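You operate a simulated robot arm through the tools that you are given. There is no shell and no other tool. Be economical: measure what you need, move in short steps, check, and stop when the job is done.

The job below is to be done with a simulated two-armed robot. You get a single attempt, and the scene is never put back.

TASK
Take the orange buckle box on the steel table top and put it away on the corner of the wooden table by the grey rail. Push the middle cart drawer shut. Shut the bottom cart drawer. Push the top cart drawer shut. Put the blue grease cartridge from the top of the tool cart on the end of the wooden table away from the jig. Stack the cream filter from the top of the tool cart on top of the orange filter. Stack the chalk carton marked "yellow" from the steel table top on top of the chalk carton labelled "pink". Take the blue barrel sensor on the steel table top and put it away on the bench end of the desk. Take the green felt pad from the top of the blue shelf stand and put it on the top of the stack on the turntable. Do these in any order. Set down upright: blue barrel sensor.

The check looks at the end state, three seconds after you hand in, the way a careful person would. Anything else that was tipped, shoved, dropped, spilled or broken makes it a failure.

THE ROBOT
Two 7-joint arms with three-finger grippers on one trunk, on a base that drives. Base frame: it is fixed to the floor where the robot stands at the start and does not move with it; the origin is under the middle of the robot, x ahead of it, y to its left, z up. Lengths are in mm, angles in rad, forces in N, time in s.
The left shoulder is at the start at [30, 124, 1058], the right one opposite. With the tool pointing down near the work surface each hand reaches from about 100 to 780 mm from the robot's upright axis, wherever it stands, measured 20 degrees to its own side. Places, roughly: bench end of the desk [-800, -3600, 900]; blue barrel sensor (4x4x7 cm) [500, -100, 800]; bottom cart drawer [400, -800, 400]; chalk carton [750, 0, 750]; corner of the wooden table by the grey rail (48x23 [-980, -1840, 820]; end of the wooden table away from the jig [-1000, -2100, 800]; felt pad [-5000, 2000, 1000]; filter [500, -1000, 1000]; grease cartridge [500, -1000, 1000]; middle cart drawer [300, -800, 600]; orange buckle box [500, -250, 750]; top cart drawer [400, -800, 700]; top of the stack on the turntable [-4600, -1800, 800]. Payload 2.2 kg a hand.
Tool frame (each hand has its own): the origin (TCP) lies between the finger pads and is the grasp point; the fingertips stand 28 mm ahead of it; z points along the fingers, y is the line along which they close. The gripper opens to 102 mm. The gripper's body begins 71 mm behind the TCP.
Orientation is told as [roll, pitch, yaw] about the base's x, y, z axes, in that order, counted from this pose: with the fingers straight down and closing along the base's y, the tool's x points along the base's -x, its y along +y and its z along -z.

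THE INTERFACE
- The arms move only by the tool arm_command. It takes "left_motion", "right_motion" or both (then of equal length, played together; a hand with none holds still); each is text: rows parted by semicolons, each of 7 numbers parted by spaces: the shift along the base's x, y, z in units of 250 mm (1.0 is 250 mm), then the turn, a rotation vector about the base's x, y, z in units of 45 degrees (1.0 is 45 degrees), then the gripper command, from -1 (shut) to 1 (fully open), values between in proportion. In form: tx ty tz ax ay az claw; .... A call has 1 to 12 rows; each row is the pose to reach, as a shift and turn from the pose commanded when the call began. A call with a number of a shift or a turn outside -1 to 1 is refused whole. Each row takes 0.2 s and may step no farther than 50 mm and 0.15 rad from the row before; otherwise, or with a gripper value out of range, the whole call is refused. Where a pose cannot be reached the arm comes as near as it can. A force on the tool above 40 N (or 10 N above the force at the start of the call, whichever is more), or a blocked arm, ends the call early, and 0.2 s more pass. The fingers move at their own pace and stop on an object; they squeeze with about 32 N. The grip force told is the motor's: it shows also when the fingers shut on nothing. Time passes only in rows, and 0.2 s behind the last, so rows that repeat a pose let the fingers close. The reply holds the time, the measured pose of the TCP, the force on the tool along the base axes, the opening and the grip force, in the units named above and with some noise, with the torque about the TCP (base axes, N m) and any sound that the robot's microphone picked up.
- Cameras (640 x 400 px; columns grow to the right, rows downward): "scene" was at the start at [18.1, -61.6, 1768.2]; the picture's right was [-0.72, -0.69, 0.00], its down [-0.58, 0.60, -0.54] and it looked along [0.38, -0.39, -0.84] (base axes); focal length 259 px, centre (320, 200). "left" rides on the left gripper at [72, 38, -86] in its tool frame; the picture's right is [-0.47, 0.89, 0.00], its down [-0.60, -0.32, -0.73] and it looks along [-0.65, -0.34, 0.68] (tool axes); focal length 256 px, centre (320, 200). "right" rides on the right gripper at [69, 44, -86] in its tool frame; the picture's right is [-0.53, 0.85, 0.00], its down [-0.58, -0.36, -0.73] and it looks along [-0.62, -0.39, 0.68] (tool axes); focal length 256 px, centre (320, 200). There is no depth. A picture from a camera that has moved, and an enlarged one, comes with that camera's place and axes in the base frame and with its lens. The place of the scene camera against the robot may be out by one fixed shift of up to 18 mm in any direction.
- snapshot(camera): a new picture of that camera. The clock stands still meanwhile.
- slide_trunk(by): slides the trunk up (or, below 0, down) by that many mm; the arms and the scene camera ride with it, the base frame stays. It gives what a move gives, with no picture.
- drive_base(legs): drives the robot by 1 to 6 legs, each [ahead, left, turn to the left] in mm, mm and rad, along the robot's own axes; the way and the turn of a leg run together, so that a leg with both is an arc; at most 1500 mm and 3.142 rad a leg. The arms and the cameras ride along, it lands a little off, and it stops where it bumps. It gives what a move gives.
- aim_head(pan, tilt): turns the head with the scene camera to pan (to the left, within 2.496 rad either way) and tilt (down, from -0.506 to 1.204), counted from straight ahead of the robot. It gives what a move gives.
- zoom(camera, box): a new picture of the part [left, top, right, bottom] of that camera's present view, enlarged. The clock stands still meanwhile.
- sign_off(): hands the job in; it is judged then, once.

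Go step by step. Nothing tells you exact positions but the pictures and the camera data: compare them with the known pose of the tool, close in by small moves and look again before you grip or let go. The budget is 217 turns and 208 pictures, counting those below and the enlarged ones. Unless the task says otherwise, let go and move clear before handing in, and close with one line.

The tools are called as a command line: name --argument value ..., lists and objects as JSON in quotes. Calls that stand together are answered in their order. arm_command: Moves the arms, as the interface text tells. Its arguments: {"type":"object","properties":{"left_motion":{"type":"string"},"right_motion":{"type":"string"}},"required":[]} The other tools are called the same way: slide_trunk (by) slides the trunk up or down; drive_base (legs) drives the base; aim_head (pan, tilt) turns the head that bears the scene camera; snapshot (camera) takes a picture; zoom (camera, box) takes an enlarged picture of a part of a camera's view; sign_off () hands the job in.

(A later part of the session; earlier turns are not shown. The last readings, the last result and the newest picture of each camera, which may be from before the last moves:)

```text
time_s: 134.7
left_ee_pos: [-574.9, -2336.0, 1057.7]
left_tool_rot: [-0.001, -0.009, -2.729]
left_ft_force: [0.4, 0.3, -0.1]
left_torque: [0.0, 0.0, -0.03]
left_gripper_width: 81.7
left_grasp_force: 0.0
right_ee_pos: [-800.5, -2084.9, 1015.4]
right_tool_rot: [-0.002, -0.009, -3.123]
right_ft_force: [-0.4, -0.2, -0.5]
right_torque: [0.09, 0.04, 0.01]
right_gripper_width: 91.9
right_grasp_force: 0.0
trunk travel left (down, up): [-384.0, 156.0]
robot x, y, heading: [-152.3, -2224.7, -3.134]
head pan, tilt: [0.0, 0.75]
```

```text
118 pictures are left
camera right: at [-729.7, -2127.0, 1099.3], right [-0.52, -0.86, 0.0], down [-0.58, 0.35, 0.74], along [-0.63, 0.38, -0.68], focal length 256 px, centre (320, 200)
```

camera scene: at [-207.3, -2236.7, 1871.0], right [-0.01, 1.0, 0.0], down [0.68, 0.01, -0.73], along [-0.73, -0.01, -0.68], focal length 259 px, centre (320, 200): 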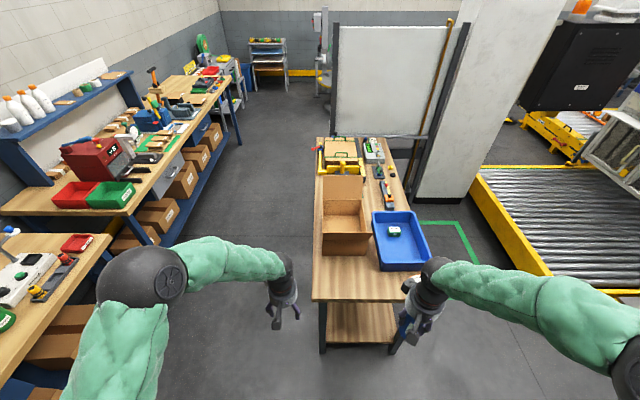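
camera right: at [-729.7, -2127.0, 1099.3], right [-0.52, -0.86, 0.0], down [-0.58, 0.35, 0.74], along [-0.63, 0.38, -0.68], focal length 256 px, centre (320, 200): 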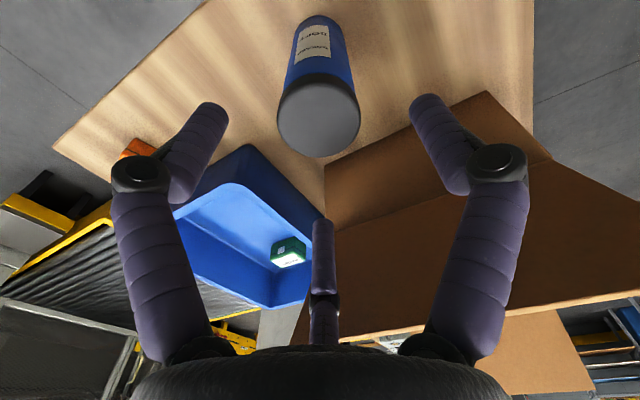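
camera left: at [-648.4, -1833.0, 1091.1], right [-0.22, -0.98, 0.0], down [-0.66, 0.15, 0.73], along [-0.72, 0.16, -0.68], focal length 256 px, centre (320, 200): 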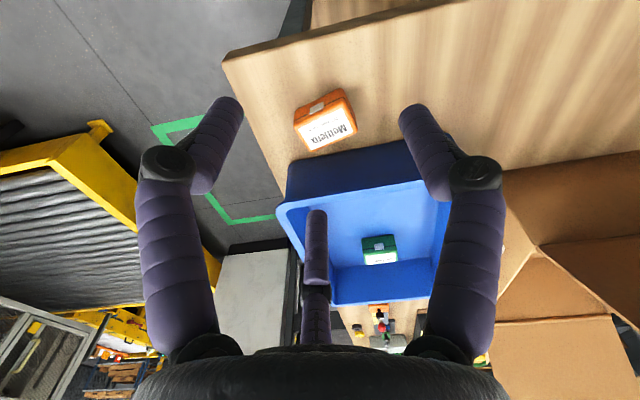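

Placed upright. I'll retract the right hand and drive back to the steel table for the sensor.

arm_command --right_motion "0 0 0.15 0 0 0 0.8;0.1 0.05 0.3 0 0 0 0.8;0.28 0.1 0.35 0 0 0 0.8;0.46 0.15 0.4 0 0 0 1;0.64 0.2 0.4 0 0 0 1;0.82 0.25 0.4 0 0 0 1;1 0.3 0.4 0 0 0 1"

snapshot --camera "scene"

```text
time_s: 136.2
left_ee_pos: [-574.8, -2335.9, 1058.0]
left_tool_rot: [0.0, -0.007, -2.73]
left_ft_force: [0.0, 0.1, 0.9]
left_torque: [-0.01, 0.03, -0.05]
left_gripper_width: 81.6
left_grasp_force: 0.1
right_ee_pos: [-546.5, -2011.2, 1117.0]
right_tool_rot: [-0.002, -0.012, -3.123]
right_ft_force: [-0.1, -0.4, -0.1]
right_torque: [-0.03, -0.01, 0.02]
right_gripper_width: 102.2
right_grasp_force: 0.1
trunk travel left (down, up): [-384.0, 156.0]
robot x, y, heading: [-153.4, -2223.7, -3.129]
head pan, tilt: [0.0, 0.75]
```

```text
117 pictures are left
camera scene: at [-204.5, -2235.8, 1871.1], right [-0.01, 1.0, 0.0], down [0.68, 0.0, -0.73], along [-0.73, -0.01, -0.68], focal length 259 px, centre (320, 200)
```

scene: 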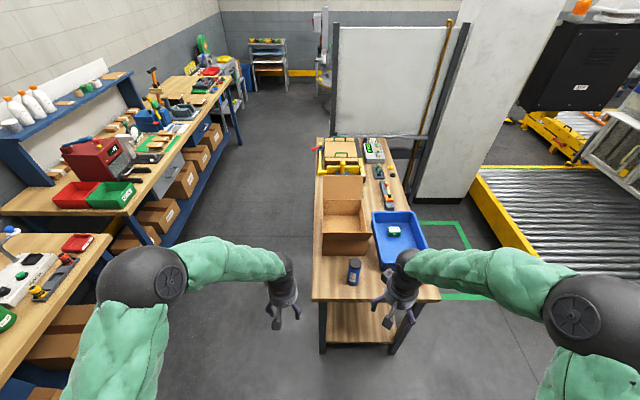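

drive_base --legs '[[0, 0, -1.57], [1450, 0, 0], [0, 0, -1.585], [0, 600, 0]]'

aim_head --pan -0.1 --tilt 1.0

snapshot --camera "scene"

snapshot --camera "left"

```text
time_s: 154.1
left_ee_pos: [230.3, -81.7, 1057.0]
left_tool_rot: [-0.001, -0.004, 0.4]
left_ft_force: [-0.8, 0.2, -0.7]
left_torque: [-0.01, 0.0, 0.05]
left_gripper_width: 81.7
left_grasp_force: 0.2
right_ee_pos: [198.8, -405.8, 1116.0]
right_tool_rot: [-0.004, -0.012, 0.008]
right_ft_force: [-0.3, -0.7, 0.1]
right_torque: [-0.01, 0.02, -0.03]
right_gripper_width: 102.1
right_grasp_force: 0.0
trunk travel left (down, up): [-384.0, 156.0]
robot x, y, heading: [-193.9, -191.2, -0.009]
head pan, tilt: [0.0, 0.75]
```

```text
time_s: 154.8
left_ee_pos: [229.5, -82.7, 1056.9]
left_tool_rot: [0.003, -0.006, 0.398]
left_ft_force: [1.1, 0.3, 0.4]
left_torque: [0.02, 0.01, -0.03]
left_gripper_width: 81.8
left_grasp_force: 0.0
right_ee_pos: [198.9, -406.0, 1115.1]
right_tool_rot: [-0.003, -0.011, 0.007]
right_ft_force: [-0.5, 0.8, 0.0]
right_torque: [-0.01, -0.02, -0.03]
right_gripper_width: 102.0
right_grasp_force: 0.0
trunk travel left (down, up): [-384.0, 156.0]
robot x, y, heading: [-195.0, -188.6, -0.006]
head pan, tilt: [-0.099, 1.0]
```

```text
116 pictures are left
camera scene: at [-156.1, -206.5, 1851.9], right [-0.1, -0.99, 0.0], down [-0.84, 0.09, -0.54], along [0.54, -0.06, -0.84], focal length 259 px, centre (320, 200)
```

scene: 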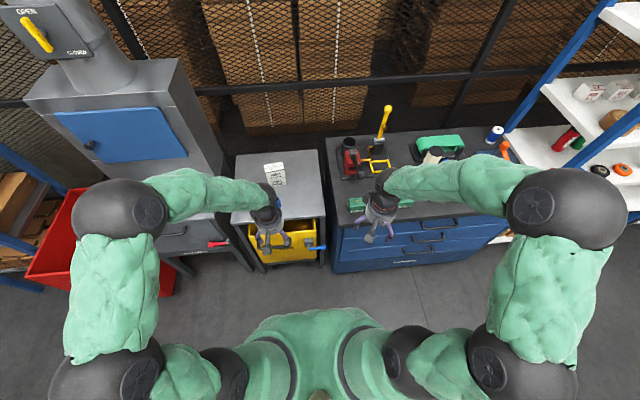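

```text
115 pictures are left
camera left: at [147.1, -75.7, 1142.1], right [0.08, 1.0, 0.0], down [0.68, -0.06, 0.73], along [0.73, -0.06, -0.68], focal length 256 px, centre (320, 200)
```

left: 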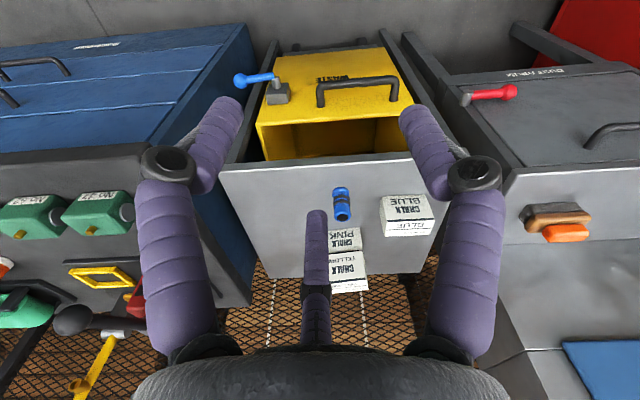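

drive_base --legs '[[100, 0, 0]]'

arm_command --left_motion "0.1 0.02 0 0 0 -0.13 0.4;0.25 0.04 -0.05 0 0 -0.26 0.4;0.4 0.06 -0.1 0 0 -0.39 0.4;0.5 0.06 -0.2 0 0 -0.5 0.4;0.5 0.06 -0.3 0 0 -0.5 0.4"

snapshot --camera "left"

```text
time_s: 156.0
left_ee_pos: [330.6, -82.1, 1057.8]
left_tool_rot: [0.001, -0.006, 0.399]
left_ft_force: [-0.1, 0.4, 0.2]
left_torque: [0.05, 0.06, -0.02]
left_gripper_width: 81.5
left_grasp_force: 0.1
right_ee_pos: [298.4, -406.7, 1115.6]
right_tool_rot: [-0.004, -0.009, 0.008]
right_ft_force: [0.7, 0.5, -0.1]
right_torque: [-0.01, 0.01, -0.03]
right_gripper_width: 101.9
right_grasp_force: 0.1
trunk travel left (down, up): [-384.0, 156.0]
robot x, y, heading: [-95.4, -190.9, -0.01]
head pan, tilt: [-0.099, 1.0]
```

```text
time_s: 157.2
left_ee_pos: [453.2, -67.1, 983.3]
left_tool_rot: [0.0, -0.006, 0.006]
left_ft_force: [0.6, 0.5, -0.6]
left_torque: [0.0, 0.01, -0.01]
left_gripper_width: 71.4
left_grasp_force: 0.1
right_ee_pos: [297.8, -407.0, 1115.8]
right_tool_rot: [-0.005, -0.013, 0.006]
right_ft_force: [0.1, 0.0, 0.4]
right_torque: [-0.02, 0.01, 0.02]
right_gripper_width: 102.1
right_grasp_force: 0.0
trunk travel left (down, up): [-384.0, 156.0]
robot x, y, heading: [-94.0, -188.3, -0.002]
head pan, tilt: [-0.099, 1.0]
```

```text
114 pictures are left
camera left: at [379.3, -30.0, 1067.5], right [0.46, 0.89, 0.0], down [0.6, -0.31, 0.73], along [0.65, -0.34, -0.68], focal length 256 px, centre (320, 200)
```

left: 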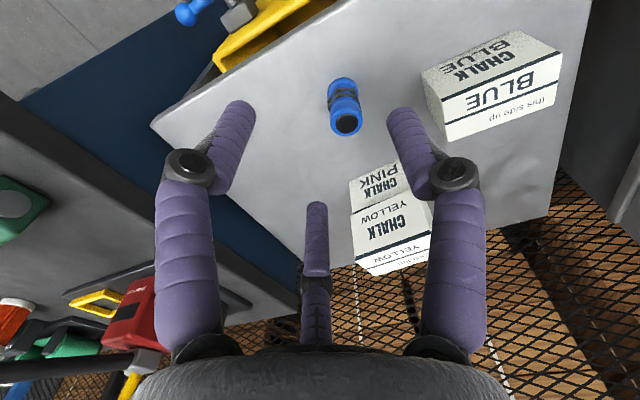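

arm_command --left_motion "0.1 0.01 -0.1 0 0 0 0.4;0.164 0.014 -0.2 0 0 0 0.4;0.164 0.014 -0.32 0 0 0 0.4"

snapshot --camera "left"

```text
time_s: 158.0
left_ee_pos: [493.7, -63.1, 900.9]
left_tool_rot: [0.001, -0.005, 0.008]
left_ft_force: [0.6, -0.2, -0.3]
left_torque: [-0.03, 0.02, 0.0]
left_gripper_width: 71.3
left_grasp_force: 0.0
right_ee_pos: [298.7, -406.1, 1114.9]
right_tool_rot: [-0.003, -0.01, 0.008]
right_ft_force: [0.4, 0.2, 0.6]
right_torque: [-0.02, 0.01, 0.01]
right_gripper_width: 102.2
right_grasp_force: 0.1
trunk travel left (down, up): [-384.0, 156.0]
robot x, y, heading: [-95.8, -189.6, -0.005]
head pan, tilt: [-0.099, 1.0]
```

```text
113 pictures are left
camera left: at [421.3, -26.7, 985.7], right [0.46, 0.89, 0.0], down [0.6, -0.31, 0.73], along [0.65, -0.33, -0.68], focal length 256 px, centre (320, 200)
```

left: 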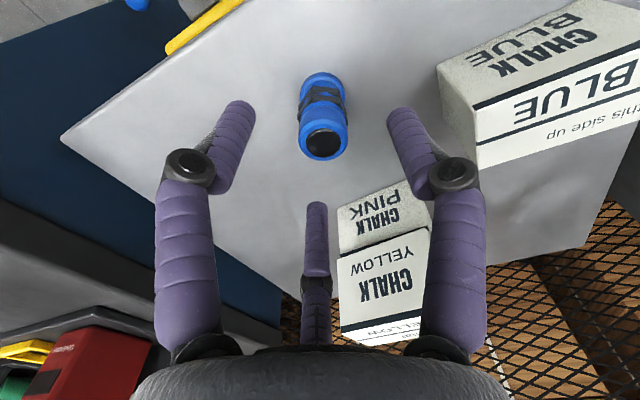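

arm_command --left_motion "0 0 -0.1 0 0 0 0.4;0 0 -0.18 0 0 0 0.4;0 0 -0.21 0 0 0 0.4;0 0 -0.21 0 0 0 -0.2;0 0 -0.21 0 0 0 -1;0 0 -0.21 0 0 0 -1;0 0 -0.21 0 0 0 -1"

snapshot --camera "left"

```text
time_s: 159.6
left_ee_pos: [494.6, -63.6, 850.5]
left_tool_rot: [0.002, -0.005, 0.007]
left_ft_force: [0.3, 0.1, 0.4]
left_torque: [-0.07, 0.02, 0.02]
left_gripper_width: 28.4
left_grasp_force: 32.6
right_ee_pos: [297.9, -406.2, 1116.0]
right_tool_rot: [-0.003, -0.012, 0.006]
right_ft_force: [0.3, 0.9, -0.5]
right_torque: [-0.02, 0.03, 0.0]
right_gripper_width: 102.0
right_grasp_force: 0.0
trunk travel left (down, up): [-384.0, 156.0]
robot x, y, heading: [-95.1, -188.4, -0.003]
head pan, tilt: [-0.099, 1.0]
```

```text
112 pictures are left
camera left: at [421.6, -27.7, 935.2], right [0.46, 0.89, 0.0], down [0.6, -0.31, 0.73], along [0.65, -0.34, -0.68], focal length 256 px, centre (320, 200)
```

left: 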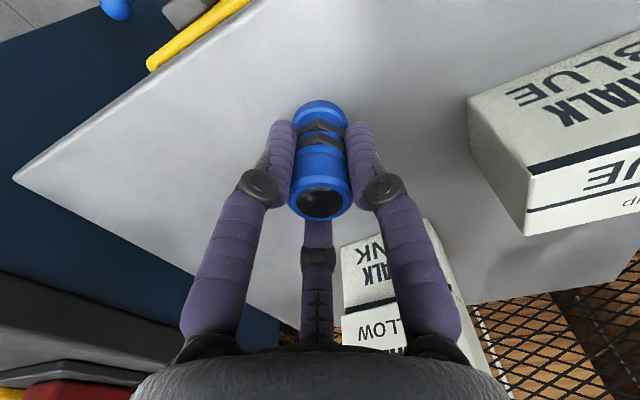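

I have the sensor. I'll lift and pull in, then drive to the desk.

arm_command --left_motion "0 0 0.15 0 0 0 -1;0 0 0.3 0 0 0 -1;0 0 0.45 0 0 0 -1;0 0 0.62 0 0 0 -1;-0.15 0 0.72 0 0 0 -1;-0.3 0 0.8 0 0 0 -1;-0.48 0 0.85 0 0 0 -1;-0.66 0 0.85 0 0 0 -1"

drive_base --legs '[[-100, -300, 0], [0, 0, -1.56], [1500, 0, 0], [700, 0, 0]]'

aim_head --pan -0.4 --tilt 0.6

snapshot --camera "scene"

```text
time_s: 161.4
left_ee_pos: [330.8, -63.0, 1060.1]
left_tool_rot: [0.001, -0.006, 0.007]
left_ft_force: [0.1, -0.3, -0.7]
left_torque: [-0.02, -0.04, 0.01]
left_gripper_width: 28.6
left_grasp_force: 31.6
right_ee_pos: [297.0, -407.6, 1115.5]
right_tool_rot: [-0.004, -0.011, 0.006]
right_ft_force: [0.0, 0.4, 0.2]
right_torque: [0.01, 0.01, 0.02]
right_gripper_width: 102.2
right_grasp_force: 0.1
trunk travel left (down, up): [-384.0, 156.0]
robot x, y, heading: [-94.3, -189.8, -0.006]
head pan, tilt: [-0.099, 1.0]
```

```text
time_s: 177.7
left_ee_pos: [-69.6, -3100.5, 1060.8]
left_tool_rot: [0.002, -0.006, -1.557]
left_ft_force: [0.6, -0.7, -1.1]
left_torque: [0.05, -0.02, 0.0]
left_gripper_width: 28.5
left_grasp_force: 31.8
right_ee_pos: [-413.0, -3066.3, 1114.7]
right_tool_rot: [-0.003, -0.01, -1.559]
right_ft_force: [-0.4, 0.4, -0.5]
right_torque: [0.0, -0.03, 0.02]
right_gripper_width: 102.0
right_grasp_force: 0.0
trunk travel left (down, up): [-384.0, 156.0]
robot x, y, heading: [-194.0, -2670.4, -1.57]
head pan, tilt: [-0.099, 1.0]
```

```text
time_s: 178.6
left_ee_pos: [-69.2, -3098.4, 1060.8]
left_tool_rot: [0.002, -0.006, -1.558]
left_ft_force: [0.3, -0.4, -1.2]
left_torque: [0.01, 0.02, 0.0]
left_gripper_width: 28.3
left_grasp_force: 31.5
right_ee_pos: [-412.1, -3064.6, 1115.4]
right_tool_rot: [-0.004, -0.011, -1.561]
right_ft_force: [0.0, 0.4, 0.6]
right_torque: [-0.02, 0.0, 0.01]
right_gripper_width: 102.0
right_grasp_force: 0.0
trunk travel left (down, up): [-384.0, 156.0]
robot x, y, heading: [-194.9, -2671.5, -1.573]
head pan, tilt: [-0.4, 0.6]
```

```text
111 pictures are left
camera scene: at [-231.4, -2734.7, 1883.8], right [-0.92, 0.39, 0.0], down [0.22, 0.52, -0.82], along [-0.32, -0.76, -0.57], focal length 259 px, centre (320, 200)
```

scene: 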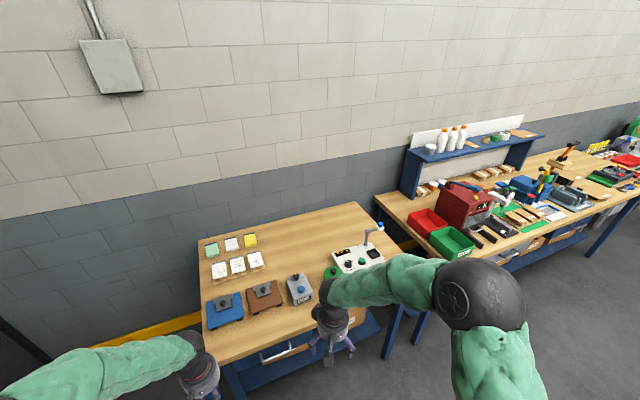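

drive_base --legs '[[0, -560, 0]]'

aim_head --pan 0.0 --tilt 0.75

snapshot --camera "scene"

zoom --camera "scene" --box '[230, 100, 430, 280]'

```text
time_s: 181.8
left_ee_pos: [-625.3, -3097.5, 1060.3]
left_tool_rot: [0.001, -0.005, -1.562]
left_ft_force: [-0.1, -0.6, -0.9]
left_torque: [0.0, -0.03, 0.05]
left_gripper_width: 28.6
left_grasp_force: 32.0
right_ee_pos: [-967.8, -3065.1, 1115.7]
right_tool_rot: [0.0, -0.01, -1.564]
right_ft_force: [0.3, -0.2, -0.2]
right_torque: [0.01, 0.0, -0.01]
right_gripper_width: 102.3
right_grasp_force: 0.0
trunk travel left (down, up): [-384.0, 156.0]
robot x, y, heading: [-748.3, -2672.6, -1.577]
head pan, tilt: [-0.4, 0.6]
```

```text
time_s: 182.6
left_ee_pos: [-624.3, -3097.9, 1061.4]
left_tool_rot: [0.002, -0.005, -1.561]
left_ft_force: [0.2, 0.3, -1.3]
left_torque: [0.01, 0.0, -0.02]
left_gripper_width: 28.7
left_grasp_force: 31.4
right_ee_pos: [-967.5, -3065.6, 1115.5]
right_tool_rot: [-0.005, -0.01, -1.563]
right_ft_force: [0.1, 0.6, 0.2]
right_torque: [0.02, 0.02, -0.01]
right_gripper_width: 102.0
right_grasp_force: 0.0
trunk travel left (down, up): [-384.0, 156.0]
robot x, y, heading: [-749.9, -2674.0, -1.57]
head pan, tilt: [0.0, 0.75]
```

```text
110 pictures are left
camera scene: at [-750.9, -2735.6, 1871.0], right [-1.0, 0.0, 0.0], down [0.0, 0.68, -0.73], along [0.0, -0.73, -0.68], focal length 259 px, centre (320, 200)
```

scene: 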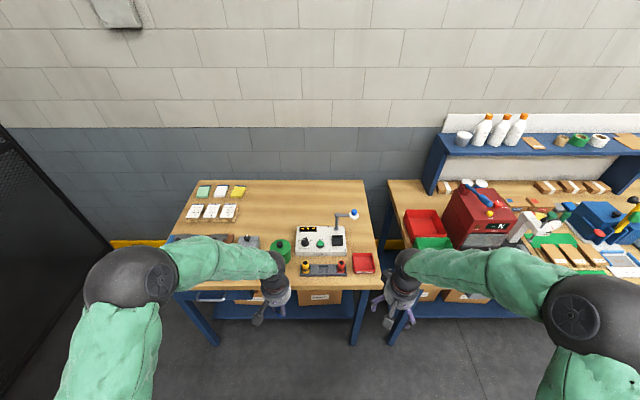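

```text
2.22 times, centred on (330, 190) of scene
camera zoom: at [-750.9, -2735.6, 1871.0], right [-1.0, 0.0, 0.0], down [0.0, 0.68, -0.73], along [0.0, -0.73, -0.68], focal length 575 px, centre (298, 222)
```

zoom: 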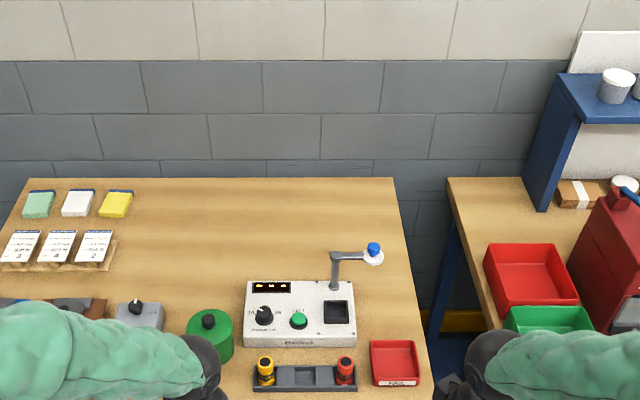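

The desk's bench end holds a test box with a lamp arm, a sensor tray and a red tray. The free spot is just behind the test box, near (−800,−3700). I'll raise the hands, pull the right one in, and move closer.

arm_command --left_motion "0 0 0.15 0 0 0 -1;0 0 0.3 0 0 0 -1;0 0 0.45 0 0 0 -1;0 0 0.45 0 0 0 -1;0 0 0.45 0 0 0 -1" --right_motion "0 0.12 0.1 0 0 0 0;0 0.26 0.2 0 0 0 0;0 0.4 0.3 0 0 0 0;0 0.5 0.4 0 0 0 0;0 0.6 0.5 0 0 0 0"

drive_base --legs '[[0, -175, 0], [200, 0, 0]]'

snapshot --camera "left"

snapshot --camera "scene"

```text
time_s: 183.8
left_ee_pos: [-623.1, -3098.5, 1172.9]
left_tool_rot: [0.002, -0.008, -1.561]
left_ft_force: [-0.1, 0.4, -1.3]
left_torque: [-0.02, -0.01, -0.05]
left_gripper_width: 28.4
left_grasp_force: 32.8
right_ee_pos: [-966.5, -2913.8, 1242.3]
right_tool_rot: [-0.003, -0.01, -1.562]
right_ft_force: [0.9, -0.9, 0.6]
right_torque: [-0.04, -0.02, 0.0]
right_gripper_width: 51.1
right_grasp_force: 0.1
trunk travel left (down, up): [-384.0, 156.0]
robot x, y, heading: [-747.3, -2670.1, -1.569]
head pan, tilt: [0.0, 0.75]
```

```text
time_s: 186.5
left_ee_pos: [-800.1, -3291.6, 1171.5]
left_tool_rot: [0.001, -0.004, -1.561]
left_ft_force: [0.6, -0.5, -1.7]
left_torque: [0.02, -0.01, -0.01]
left_gripper_width: 28.6
left_grasp_force: 32.0
right_ee_pos: [-1145.9, -3107.8, 1241.8]
right_tool_rot: [-0.006, -0.009, -1.561]
right_ft_force: [-0.1, -0.5, -0.9]
right_torque: [0.0, -0.01, 0.01]
right_gripper_width: 50.8
right_grasp_force: 0.0
trunk travel left (down, up): [-384.0, 156.0]
robot x, y, heading: [-928.0, -2862.1, -1.567]
head pan, tilt: [0.0, 0.75]
```

```text
108 pictures are left
camera left: at [-763.0, -3218.9, 1256.9], right [0.89, -0.46, 0.0], down [-0.31, -0.6, 0.73], along [-0.33, -0.65, -0.68], focal length 256 px, centre (320, 200)
```

left: 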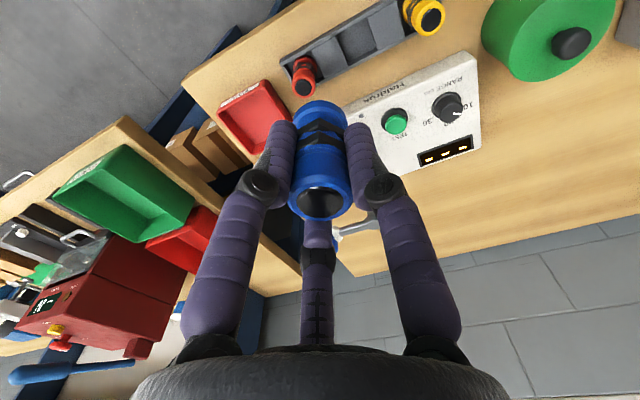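

```text
107 pictures are left
camera scene: at [-929.0, -2927.8, 1870.9], right [-1.0, 0.0, 0.0], down [0.0, 0.68, -0.73], along [0.0, -0.73, -0.68], focal length 259 px, centre (320, 200)
```

scene: 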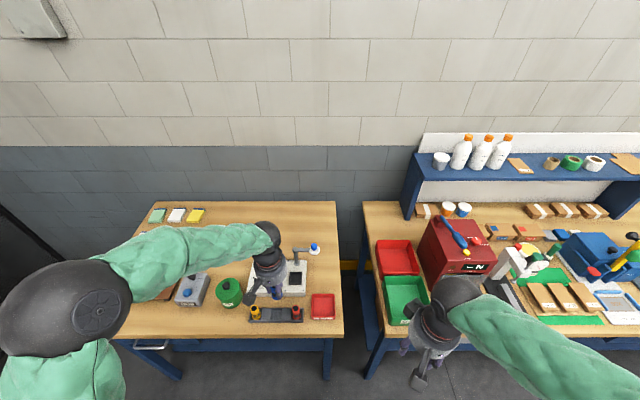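

Desk top is at z≈857 and the lamp arm at about (−905…−830,−3558,1025). I'll aim for (−750,−3690), clear of the lamp, and move a bit closer.

drive_base --legs '[[105, 0, 0]]'

arm_command --left_motion "0.05 -0.15 0 0 0 0 -1;0.1 -0.3 0 0 0 0 -1;0.15 -0.45 0 0 0 0 -1;0.2 -0.6 0 0 0 0 -1;0.2 -0.8 0 0 0 0 -1;0.2 -1 0 0 0 0 -1"

snapshot --camera "left"

zoom --camera "scene" --box '[180, 180, 380, 320]'

```text
time_s: 187.7
left_ee_pos: [-799.9, -3396.8, 1171.9]
left_tool_rot: [0.002, -0.006, -1.56]
left_ft_force: [0.5, 0.0, -1.0]
left_torque: [0.01, -0.03, 0.0]
left_gripper_width: 28.6
left_grasp_force: 32.4
right_ee_pos: [-1145.4, -3213.8, 1242.8]
right_tool_rot: [-0.004, -0.01, -1.559]
right_ft_force: [0.2, -0.1, -0.2]
right_torque: [0.04, 0.02, -0.01]
right_gripper_width: 51.1
right_grasp_force: 0.0
trunk travel left (down, up): [-384.0, 156.0]
robot x, y, heading: [-928.1, -2966.7, -1.572]
head pan, tilt: [0.0, 0.75]
```

```text
time_s: 189.1
left_ee_pos: [-749.3, -3650.5, 1169.2]
left_tool_rot: [0.003, -0.004, -1.561]
left_ft_force: [0.1, 0.7, -0.4]
left_torque: [0.04, 0.0, 0.02]
left_gripper_width: 28.2
left_grasp_force: 32.9
right_ee_pos: [-1146.2, -3214.1, 1242.1]
right_tool_rot: [-0.004, -0.01, -1.558]
right_ft_force: [0.4, 0.1, -0.1]
right_torque: [0.04, -0.04, -0.01]
right_gripper_width: 51.1
right_grasp_force: 0.1
trunk travel left (down, up): [-384.0, 156.0]
robot x, y, heading: [-927.3, -2966.0, -1.568]
head pan, tilt: [0.0, 0.75]
```

```text
106 pictures are left
camera left: at [-712.3, -3578.1, 1254.4], right [0.89, -0.46, 0.0], down [-0.31, -0.61, 0.73], along [-0.33, -0.65, -0.68], focal length 256 px, centre (320, 200)
```

left: 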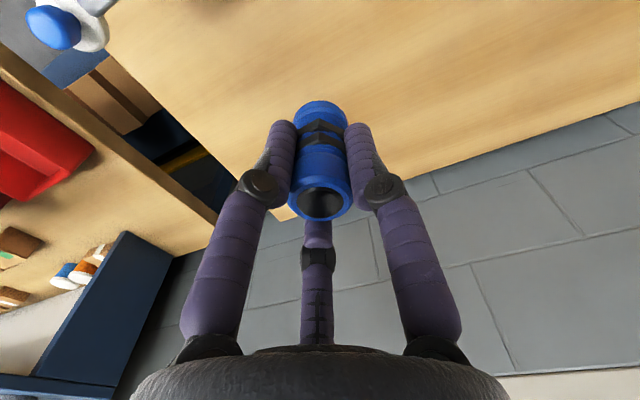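

```text
2.86 times, centred on (280, 250) of scene
camera zoom: at [-928.9, -3035.3, 1870.8], right [-1.0, 0.0, 0.0], down [0.0, 0.68, -0.73], along [0.0, -0.73, -0.68], focal length 739 px, centre (434, 57)
```

zoom: 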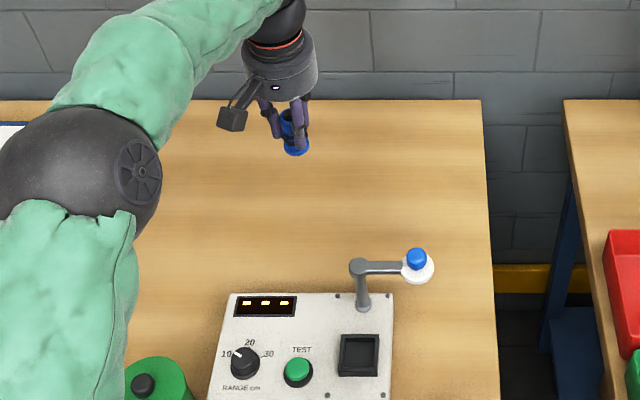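

There's plenty of room here. I'll shift slightly toward the bench end and lower.

arm_command --left_motion "-0.09 -0.03 -0.05 0 0 0 -1;-0.18 -0.06 -0.15 0 0 0 -1;-0.18 -0.06 -0.3 0 0 0 -1;-0.18 -0.06 -0.45 0 0 0 -1;-0.18 -0.06 -0.6 0 0 0 -1;-0.18 -0.06 -0.75 0 0 0 -1;-0.18 -0.06 -0.88 0 0 0 -1"

snapshot --camera "left"

zoom --camera "scene" --box '[220, 180, 380, 300]'

```text
time_s: 190.7
left_ee_pos: [-794.9, -3663.6, 950.0]
left_tool_rot: [0.003, -0.008, -1.559]
left_ft_force: [0.2, -0.4, 0.0]
left_torque: [0.03, 0.01, -0.03]
left_gripper_width: 28.2
left_grasp_force: 32.2
right_ee_pos: [-1145.2, -3213.5, 1241.6]
right_tool_rot: [-0.003, -0.01, -1.559]
right_ft_force: [-0.7, 0.6, -0.1]
right_torque: [0.01, -0.04, 0.01]
right_gripper_width: 51.1
right_grasp_force: 0.1
trunk travel left (down, up): [-384.0, 156.0]
robot x, y, heading: [-926.9, -2970.9, -1.577]
head pan, tilt: [0.0, 0.75]
```

```text
104 pictures are left
camera left: at [-758.0, -3590.3, 1035.2], right [0.89, -0.46, 0.0], down [-0.31, -0.6, 0.73], along [-0.33, -0.66, -0.68], focal length 256 px, centre (320, 200)
```

left: 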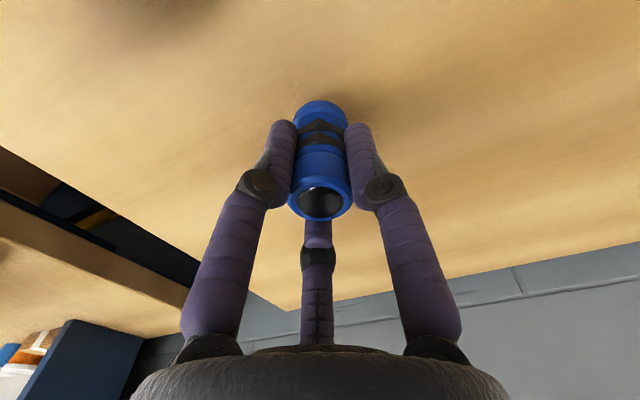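

```text
3.33 times, centred on (300, 240) of scene
camera zoom: at [-928.8, -3033.0, 1871.0], right [-1.0, 0.0, 0.0], down [0.0, 0.68, -0.73], along [0.0, -0.73, -0.68], focal length 862 px, centre (387, 67)
```

zoom: 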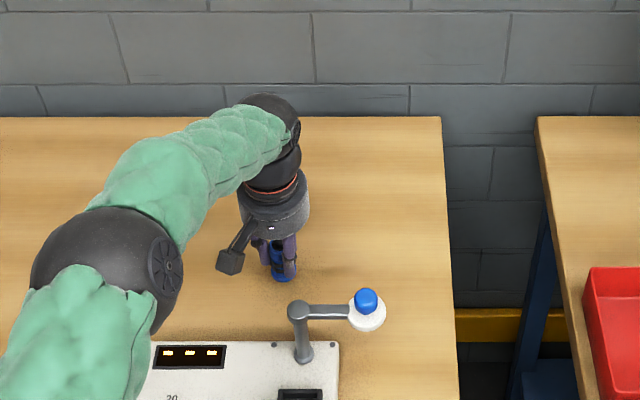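

arm_command --left_motion "0 0 -0.05 0 0 0 -1;0 0 -0.1 0 0 0 -1;0 0 -0.115 0 0 0 -1;0 0 -0.13 0 0 0 -1;0 0 -0.145 0 0 0 -1;0 0 -0.16 0 0 0 -1;0 0 -0.175 0 0 0 -1;0 0 -0.19 0 0 0 -1;0 0 -0.2 0 0 0 -1"

zoom --camera "scene" --box '[260, 210, 340, 270]'

```text
time_s: 192.3
left_ee_pos: [-793.9, -3667.7, 915.6]
left_tool_rot: [0.0, -0.017, -1.556]
left_ft_force: [-1.3, 5.7, 15.3]
left_torque: [0.35, 0.21, -0.03]
left_gripper_width: 28.5
left_grasp_force: 32.3
right_ee_pos: [-1145.7, -3212.3, 1241.8]
right_tool_rot: [-0.003, -0.008, -1.56]
right_ft_force: [0.4, -0.2, -0.7]
right_torque: [0.03, 0.03, 0.0]
right_gripper_width: 50.9
right_grasp_force: 0.0
trunk travel left (down, up): [-384.0, 156.0]
robot x, y, heading: [-928.5, -2967.4, -1.571]
head pan, tilt: [0.0, 0.75]
stopped in row 8 (left hand): the force on the tool passed its limit at 42 N (the readings are from after the stop); the commanded pose is now the measured one
```

```text
6.67 times, centred on (300, 240) of scene
camera zoom: at [-928.8, -3032.4, 1870.8], right [-1.0, 0.0, 0.0], down [0.0, 0.68, -0.73], along [0.0, -0.73, -0.68], focal length 1724 px, centre (453, -67)
```

zoom: 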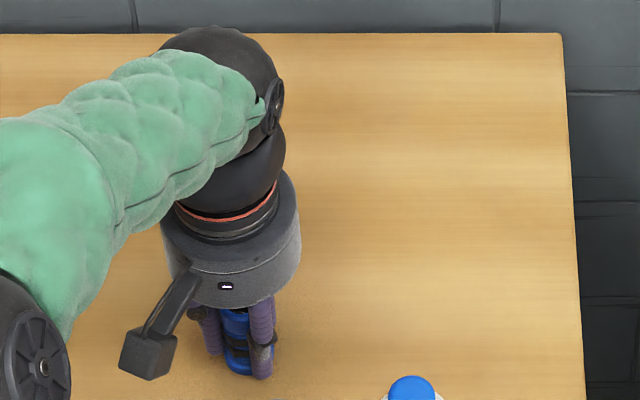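

The sensor stands on the desk. I'll ease off, release gently, and lift straight up.

arm_command --left_motion "0 0 0.004 0 0 0 -1;0 0 0.004 0 0 0 -0.6;0 0 0.004 0 0 0 -0.2;0 0 0.004 0 0 0 0.2;0 0 0.004 0 0 0 0.4;0 0 0.1 0 0 0 0.4;0 0 0.25 0 0 0 0.4;0 0 0.4 0 0 0 0.4;0 0 0.6 0 0 0 0.4;0 0 0.8 0 0 0 0.4"

snapshot --camera "left"

```text
time_s: 194.5
left_ee_pos: [-796.8, -3665.8, 1112.8]
left_tool_rot: [0.002, -0.012, -1.558]
left_ft_force: [-1.1, 0.4, -0.4]
left_torque: [-0.02, -0.03, -0.01]
left_gripper_width: 71.5
left_grasp_force: 0.1
right_ee_pos: [-1146.8, -3211.5, 1243.2]
right_tool_rot: [-0.004, -0.012, -1.561]
right_ft_force: [-0.7, 1.1, 0.1]
right_torque: [0.01, -0.01, 0.01]
right_gripper_width: 51.0
right_grasp_force: 0.0
trunk travel left (down, up): [-384.0, 156.0]
robot x, y, heading: [-928.1, -2970.2, -1.574]
head pan, tilt: [0.0, 0.75]
```

```text
101 pictures are left
camera left: at [-760.4, -3592.0, 1197.5], right [0.89, -0.45, 0.01], down [-0.31, -0.6, 0.74], along [-0.33, -0.66, -0.67], focal length 256 px, centre (320, 200)
```

left: 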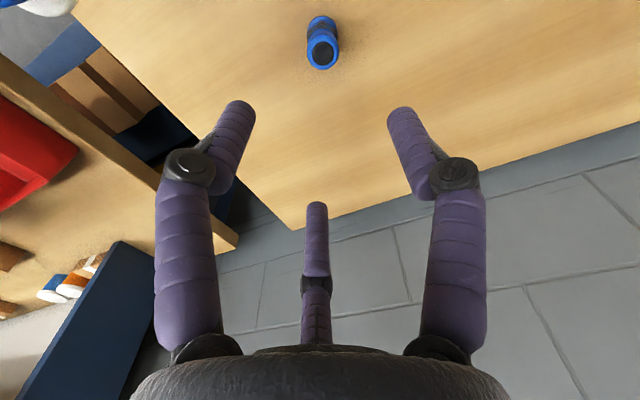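

The sensor is upright. I'll retract and look west toward the next area.

arm_command --left_motion "0 0 0.2 0 0 0 0.4;0 0.2 0.2 0 0 0 0.4;0 0.4 0.2 0 0 0 0.4;0 0.6 0.2 0 0 0 0.4;0 0.8 0.2 0 0 0 0.4;0 1 0.2 0 0 0 0.4"

drive_base --legs '[[-190, 0, 0], [0, 0, -1.57]]'

aim_head --pan 0.0 --tilt 0.3

snapshot --camera "scene"

```text
time_s: 195.9
left_ee_pos: [-792.4, -3412.4, 1163.8]
left_tool_rot: [0.002, -0.015, -1.559]
left_ft_force: [0.1, 0.3, -0.4]
left_torque: [0.0, 0.0, 0.0]
left_gripper_width: 71.5
left_grasp_force: 0.0
right_ee_pos: [-1144.7, -3211.0, 1242.4]
right_tool_rot: [-0.004, -0.012, -1.561]
right_ft_force: [-0.8, 0.5, 0.2]
right_torque: [-0.06, 0.01, 0.0]
right_gripper_width: 51.1
right_grasp_force: 0.1
trunk travel left (down, up): [-384.0, 156.0]
robot x, y, heading: [-927.9, -2968.1, -1.569]
head pan, tilt: [0.0, 0.75]
```

```text
time_s: 201.3
left_ee_pos: [-1372.5, -2918.9, 1165.3]
left_tool_rot: [0.002, -0.014, -3.12]
left_ft_force: [1.6, 0.2, 0.1]
left_torque: [-0.03, 0.01, 0.01]
left_gripper_width: 71.3
left_grasp_force: 0.1
right_ee_pos: [-1175.2, -2566.1, 1242.5]
right_tool_rot: [-0.003, -0.012, -3.122]
right_ft_force: [0.4, 0.4, 0.4]
right_torque: [0.03, 0.0, 0.01]
right_gripper_width: 51.1
right_grasp_force: 0.1
trunk travel left (down, up): [-384.0, 156.0]
robot x, y, heading: [-928.4, -2784.8, -3.134]
head pan, tilt: [0.0, 0.75]
```

```text
time_s: 202.2
left_ee_pos: [-1373.2, -2920.1, 1164.6]
left_tool_rot: [0.002, -0.015, -3.122]
left_ft_force: [-0.1, 0.1, -0.3]
left_torque: [0.02, -0.01, 0.05]
left_gripper_width: 71.4
left_grasp_force: 0.1
right_ee_pos: [-1173.9, -2565.7, 1242.6]
right_tool_rot: [-0.005, -0.009, -3.122]
right_ft_force: [-0.7, 0.3, -0.4]
right_torque: [-0.01, -0.04, 0.0]
right_gripper_width: 50.9
right_grasp_force: 0.0
trunk travel left (down, up): [-384.0, 156.0]
robot x, y, heading: [-929.3, -2778.6, -3.138]
head pan, tilt: [0.0, 0.3]
```

```text
100 pictures are left
camera scene: at [-992.1, -2792.8, 1911.3], right [-0.01, 1.0, 0.0], down [0.3, 0.0, -0.95], along [-0.95, -0.01, -0.3], focal length 259 px, centre (320, 200)
```

scene: 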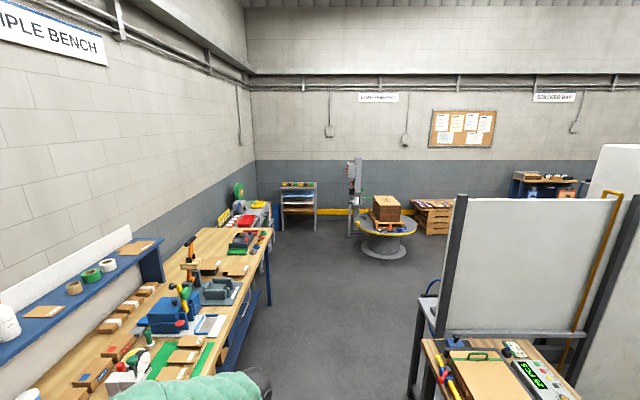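

The way west is clear. I'll drive forward and then look north.

drive_base --legs '[[1500, 0, 0], [500, 0, 0], [0, 0, -0.9]]'

snapshot --camera "scene"

```text
time_s: 214.4
left_ee_pos: [-3319.8, -2576.7, 1165.0]
left_tool_rot: [0.001, -0.014, 2.295]
left_ft_force: [0.9, 0.2, 1.3]
left_torque: [0.02, 0.02, 0.02]
left_gripper_width: 71.5
left_grasp_force: 0.0
right_ee_pos: [-2921.6, -2502.3, 1241.4]
right_tool_rot: [-0.004, -0.01, 2.29]
right_ft_force: [-0.1, 0.0, -0.2]
right_torque: [-0.01, 0.02, 0.0]
right_gripper_width: 50.9
right_grasp_force: 0.0
trunk travel left (down, up): [-384.0, 156.0]
robot x, y, heading: [-2925.7, -2828.8, 2.28]
head pan, tilt: [0.0, 0.3]
```

```text
99 pictures are left
camera scene: at [-2968.9, -2791.9, 1911.3], right [0.76, 0.65, 0.0], down [0.19, -0.22, -0.96], along [-0.62, 0.73, -0.3], focal length 259 px, centre (320, 200)
```

scene: 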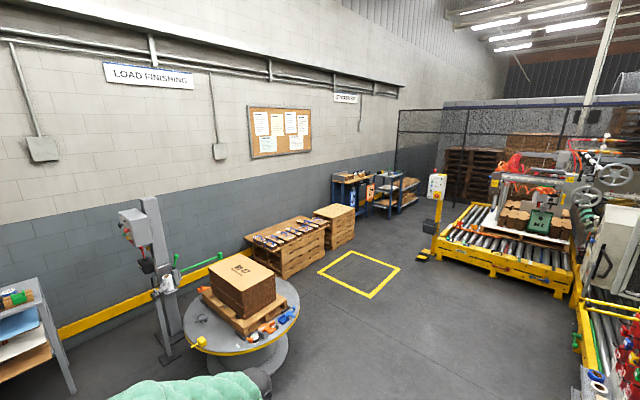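

I see the turntable near (−4595,−1900) and the blue stand far ahead. I'll drive diagonally into the open floor toward (−4350,0).

drive_base --legs '[[0, 0, -0.243], [1500, 0, 0], [1450, 0, 0]]'

aim_head --pan 0.0 --tilt 0.4

snapshot --camera "scene"

```text
time_s: 229.5
left_ee_pos: [-4477.4, 203.7, 1164.1]
left_tool_rot: [0.001, -0.013, 2.001]
left_ft_force: [-0.2, 0.5, 1.6]
left_torque: [0.01, -0.01, -0.01]
left_gripper_width: 71.1
left_grasp_force: 0.1
right_ee_pos: [-4072.8, 160.6, 1241.8]
right_tool_rot: [-0.004, -0.012, 1.998]
right_ft_force: [-0.1, 0.3, -0.1]
right_torque: [0.0, 0.01, 0.0]
right_gripper_width: 51.2
right_grasp_force: 0.0
trunk travel left (down, up): [-384.0, 156.0]
robot x, y, heading: [-4172.9, -150.0, 1.987]
head pan, tilt: [0.0, 0.3]
```

```text
time_s: 230.2
left_ee_pos: [-4477.1, 204.5, 1164.4]
left_tool_rot: [0.002, -0.014, 2.0]
left_ft_force: [0.8, 0.6, -0.1]
left_torque: [0.0, -0.01, 0.03]
left_gripper_width: 71.5
left_grasp_force: 0.1
right_ee_pos: [-4074.0, 162.0, 1242.9]
right_tool_rot: [-0.005, -0.011, 1.996]
right_ft_force: [0.2, -0.7, 0.5]
right_torque: [0.02, 0.02, 0.02]
right_gripper_width: 50.9
right_grasp_force: 0.0
trunk travel left (down, up): [-384.0, 156.0]
robot x, y, heading: [-4173.7, -152.6, 1.987]
head pan, tilt: [0.0, 0.4]
```

```text
98 pictures are left
camera scene: at [-4199.2, -104.1, 1902.1], right [0.92, 0.4, 0.0], down [0.16, -0.36, -0.92], along [-0.37, 0.84, -0.39], focal length 259 px, centre (320, 200)
```

scene: 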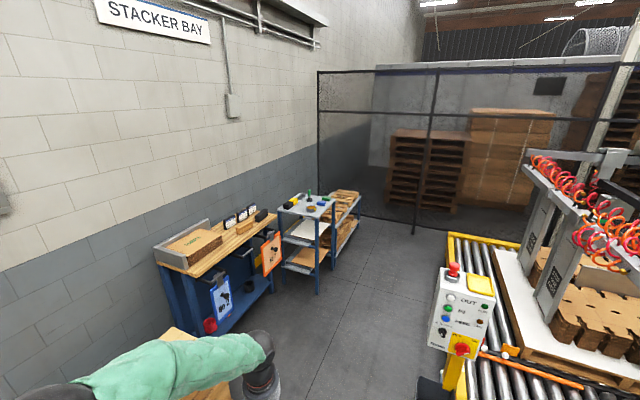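

zoom --camera "scene" --box '[240, 170, 380, 310]'

```text
2.86 times, centred on (310, 240) of scene
camera zoom: at [-4199.2, -104.1, 1902.1], right [0.92, 0.4, 0.0], down [0.16, -0.36, -0.92], along [-0.37, 0.84, -0.39], focal length 739 px, centre (349, 86)
```

zoom: 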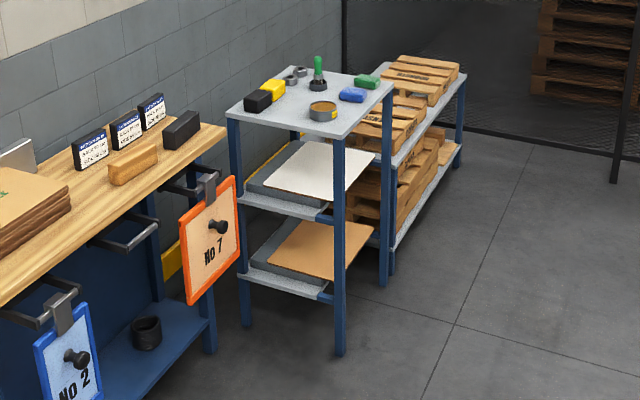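

The stand spans x −5450…−5055, y 1763…2180, top ≈850, with the green pad near its north-east corner. I'll drive to face it from the east.

drive_base --legs '[[0, 0, -0.104], [1000, 0, 0], [0, 0, -0.312], [1280, 0, 0], [0, 0, 1.57]]'

aim_head --pan 0.0 --tilt 0.8

snapshot --camera "scene"

```text
time_s: 246.8
left_ee_pos: [-4946.7, 1932.1, 1164.0]
left_tool_rot: [0.001, -0.014, -3.111]
left_ft_force: [-0.1, 0.8, -0.7]
left_torque: [0.0, -0.01, 0.04]
left_gripper_width: 71.2
left_grasp_force: 0.0
right_ee_pos: [-4749.9, 2288.5, 1242.2]
right_tool_rot: [-0.004, -0.011, -3.112]
right_ft_force: [-0.3, 0.4, 0.7]
right_torque: [-0.01, 0.01, 0.01]
right_gripper_width: 51.1
right_grasp_force: 0.0
trunk travel left (down, up): [-384.0, 156.0]
robot x, y, heading: [-4499.8, 2075.5, -3.122]
head pan, tilt: [0.0, 0.4]
```

```text
time_s: 247.6
left_ee_pos: [-4946.4, 1930.9, 1166.1]
left_tool_rot: [0.0, -0.015, -3.112]
left_ft_force: [-0.1, 0.4, -0.1]
left_torque: [-0.03, 0.0, -0.03]
left_gripper_width: 71.2
left_grasp_force: 0.1
right_ee_pos: [-4749.2, 2287.5, 1241.9]
right_tool_rot: [-0.003, -0.011, -3.113]
right_ft_force: [-0.4, 0.1, 0.0]
right_torque: [-0.03, -0.02, 0.01]
right_gripper_width: 50.8
right_grasp_force: 0.0
trunk travel left (down, up): [-384.0, 156.0]
robot x, y, heading: [-4500.3, 2072.5, -3.128]
head pan, tilt: [0.0, 0.799]
```

```text
96 pictures are left
camera scene: at [-4553.8, 2062.2, 1867.0], right [-0.02, 1.0, 0.0], down [0.72, 0.01, -0.7], along [-0.7, -0.01, -0.72], focal length 259 px, centre (320, 200)
```

scene: 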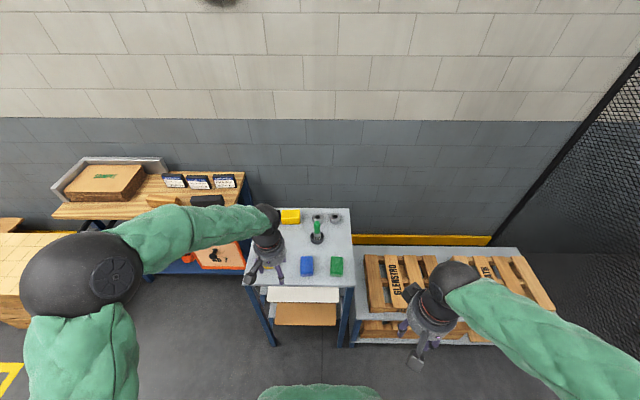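

arm_command --right_motion "-0.15 -0.08 -0.05 0 0 0 1;-0.3 -0.16 -0.1 0 0 0 1;-0.45 -0.24 -0.15 0 0 0 1;-0.6 -0.32 -0.2 0 0 0 1;-0.75 -0.4 -0.25 0 0 0 1;-0.9 -0.48 -0.3 0 0 0 1;-1 -0.56 -0.4 0 0 0 1" --left_motion "0.15 0 0.05 0 0 0 0.4;0.3 0 0.1 0 0 0 0.4;0.45 0 0.1 0 0 0 0.4;0.6 0 0.1 0 0 0 0.4;0.6 0 0.1 0 0 0 0.4;0.6 0 0.1 0 0 0 0.4;0.6 0 0.1 0 0 0 0.4"

snapshot --camera "right"

```text
time_s: 249.2
left_ee_pos: [-4796.4, 1933.0, 1188.9]
left_tool_rot: [0.0, -0.01, -3.113]
left_ft_force: [-0.5, -0.2, 0.4]
left_torque: [0.0, -0.02, 0.0]
left_gripper_width: 71.3
left_grasp_force: 0.3
right_ee_pos: [-5000.1, 2148.5, 1142.2]
right_tool_rot: [-0.004, -0.009, -3.115]
right_ft_force: [0.5, 0.3, 0.0]
right_torque: [0.04, -0.01, 0.02]
right_gripper_width: 101.8
right_grasp_force: 0.0
trunk travel left (down, up): [-384.0, 156.0]
robot x, y, heading: [-4498.9, 2077.0, -3.125]
head pan, tilt: [0.0, 0.799]
```

```text
95 pictures are left
camera right: at [-4930.1, 2107.0, 1226.2], right [-0.51, -0.86, 0.0], down [-0.58, 0.35, 0.74], along [-0.63, 0.38, -0.67], focal length 256 px, centre (320, 200)
```

right: 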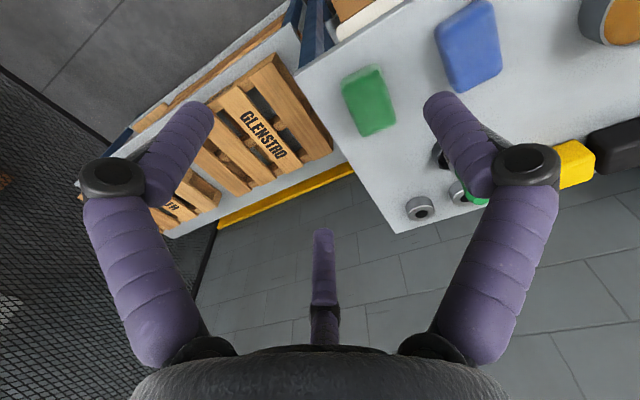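

arm_command --right_motion "-0.15 -0.02 -0.1 0 0 0 1;-0.3 -0.04 -0.2 0 0 0 1;-0.44 -0.06 -0.3 0 0 0 1;-0.47 -0.06 -0.45 0 0 0 1;-0.47 -0.06 -0.57 0 0 0 1"

snapshot --camera "right"

```text
time_s: 250.4
left_ee_pos: [-4796.3, 1933.7, 1189.2]
left_tool_rot: [0.001, -0.013, -3.112]
left_ft_force: [-1.2, -0.9, 0.5]
left_torque: [0.01, -0.04, -0.01]
left_gripper_width: 71.6
left_grasp_force: 0.1
right_ee_pos: [-5117.2, 2131.6, 1002.2]
right_tool_rot: [-0.004, -0.009, -3.116]
right_ft_force: [0.7, -0.3, -0.5]
right_torque: [0.0, 0.0, 0.01]
right_gripper_width: 102.0
right_grasp_force: 0.0
trunk travel left (down, up): [-384.0, 156.0]
robot x, y, heading: [-4500.0, 2078.7, -3.128]
head pan, tilt: [0.0, 0.799]
```

```text
94 pictures are left
camera right: at [-5045.9, 2090.6, 1084.8], right [-0.51, -0.86, 0.0], down [-0.58, 0.35, 0.74], along [-0.64, 0.38, -0.67], focal length 256 px, centre (320, 200)
```

right: 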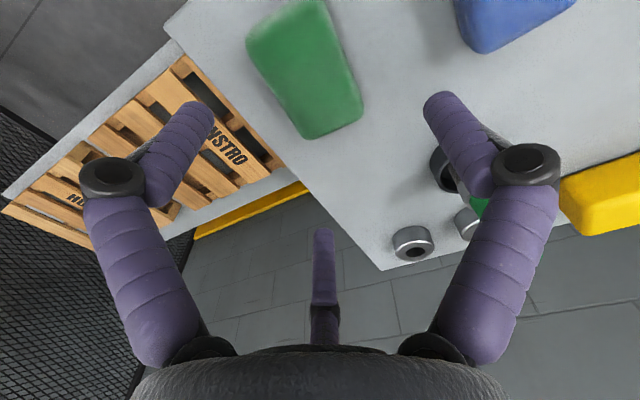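

The pad top is near z≈908, centred around (−5110,2135). I'll align and come down partway.

arm_command --right_motion "0.02 0.01 -0.1 0 0 -0.15 1;0.03 0.014 -0.2 0 0 -0.17 1;0.03 0.014 -0.3 0 0 -0.17 1"

snapshot --camera "right"

zoom --camera "scene" --box '[240, 180, 400, 300]'

```text
time_s: 251.2
left_ee_pos: [-4796.1, 1933.5, 1188.5]
left_tool_rot: [0.002, -0.014, -3.112]
left_ft_force: [0.1, 0.1, -0.1]
left_torque: [-0.04, -0.03, 0.0]
left_gripper_width: 71.2
left_grasp_force: 0.0
right_ee_pos: [-5111.3, 2136.6, 925.3]
right_tool_rot: [-0.003, -0.011, 3.032]
right_ft_force: [-0.9, -1.1, 0.0]
right_torque: [0.0, -0.03, -0.01]
right_gripper_width: 101.9
right_grasp_force: 0.0
trunk travel left (down, up): [-384.0, 156.0]
robot x, y, heading: [-4502.4, 2074.5, -3.129]
head pan, tilt: [0.0, 0.799]
```

```text
93 pictures are left
camera right: at [-5045.8, 2085.0, 1008.6], right [-0.62, -0.78, 0.0], down [-0.53, 0.42, 0.74], along [-0.58, 0.46, -0.67], focal length 256 px, centre (320, 200)
```

right: 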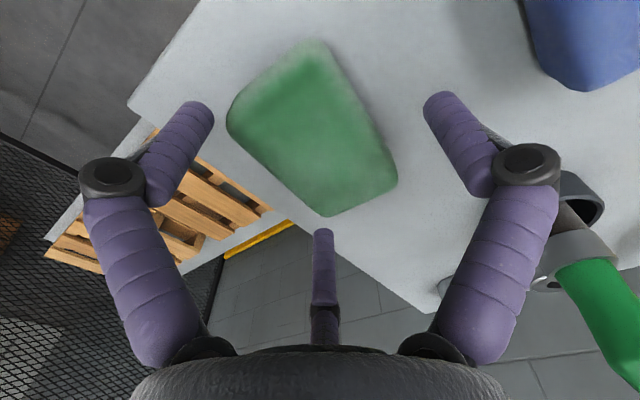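

```text
3.33 times, centred on (320, 240) of scene
camera zoom: at [-4554.8, 2062.2, 1866.9], right [-0.02, 1.0, 0.0], down [0.72, 0.01, -0.7], along [-0.7, -0.01, -0.72], focal length 862 px, centre (320, 67)
```

zoom: 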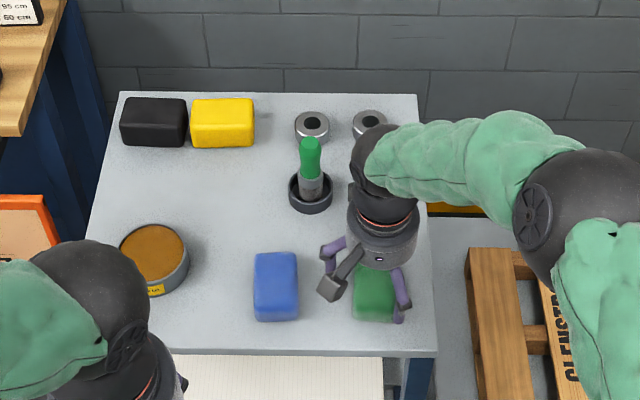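

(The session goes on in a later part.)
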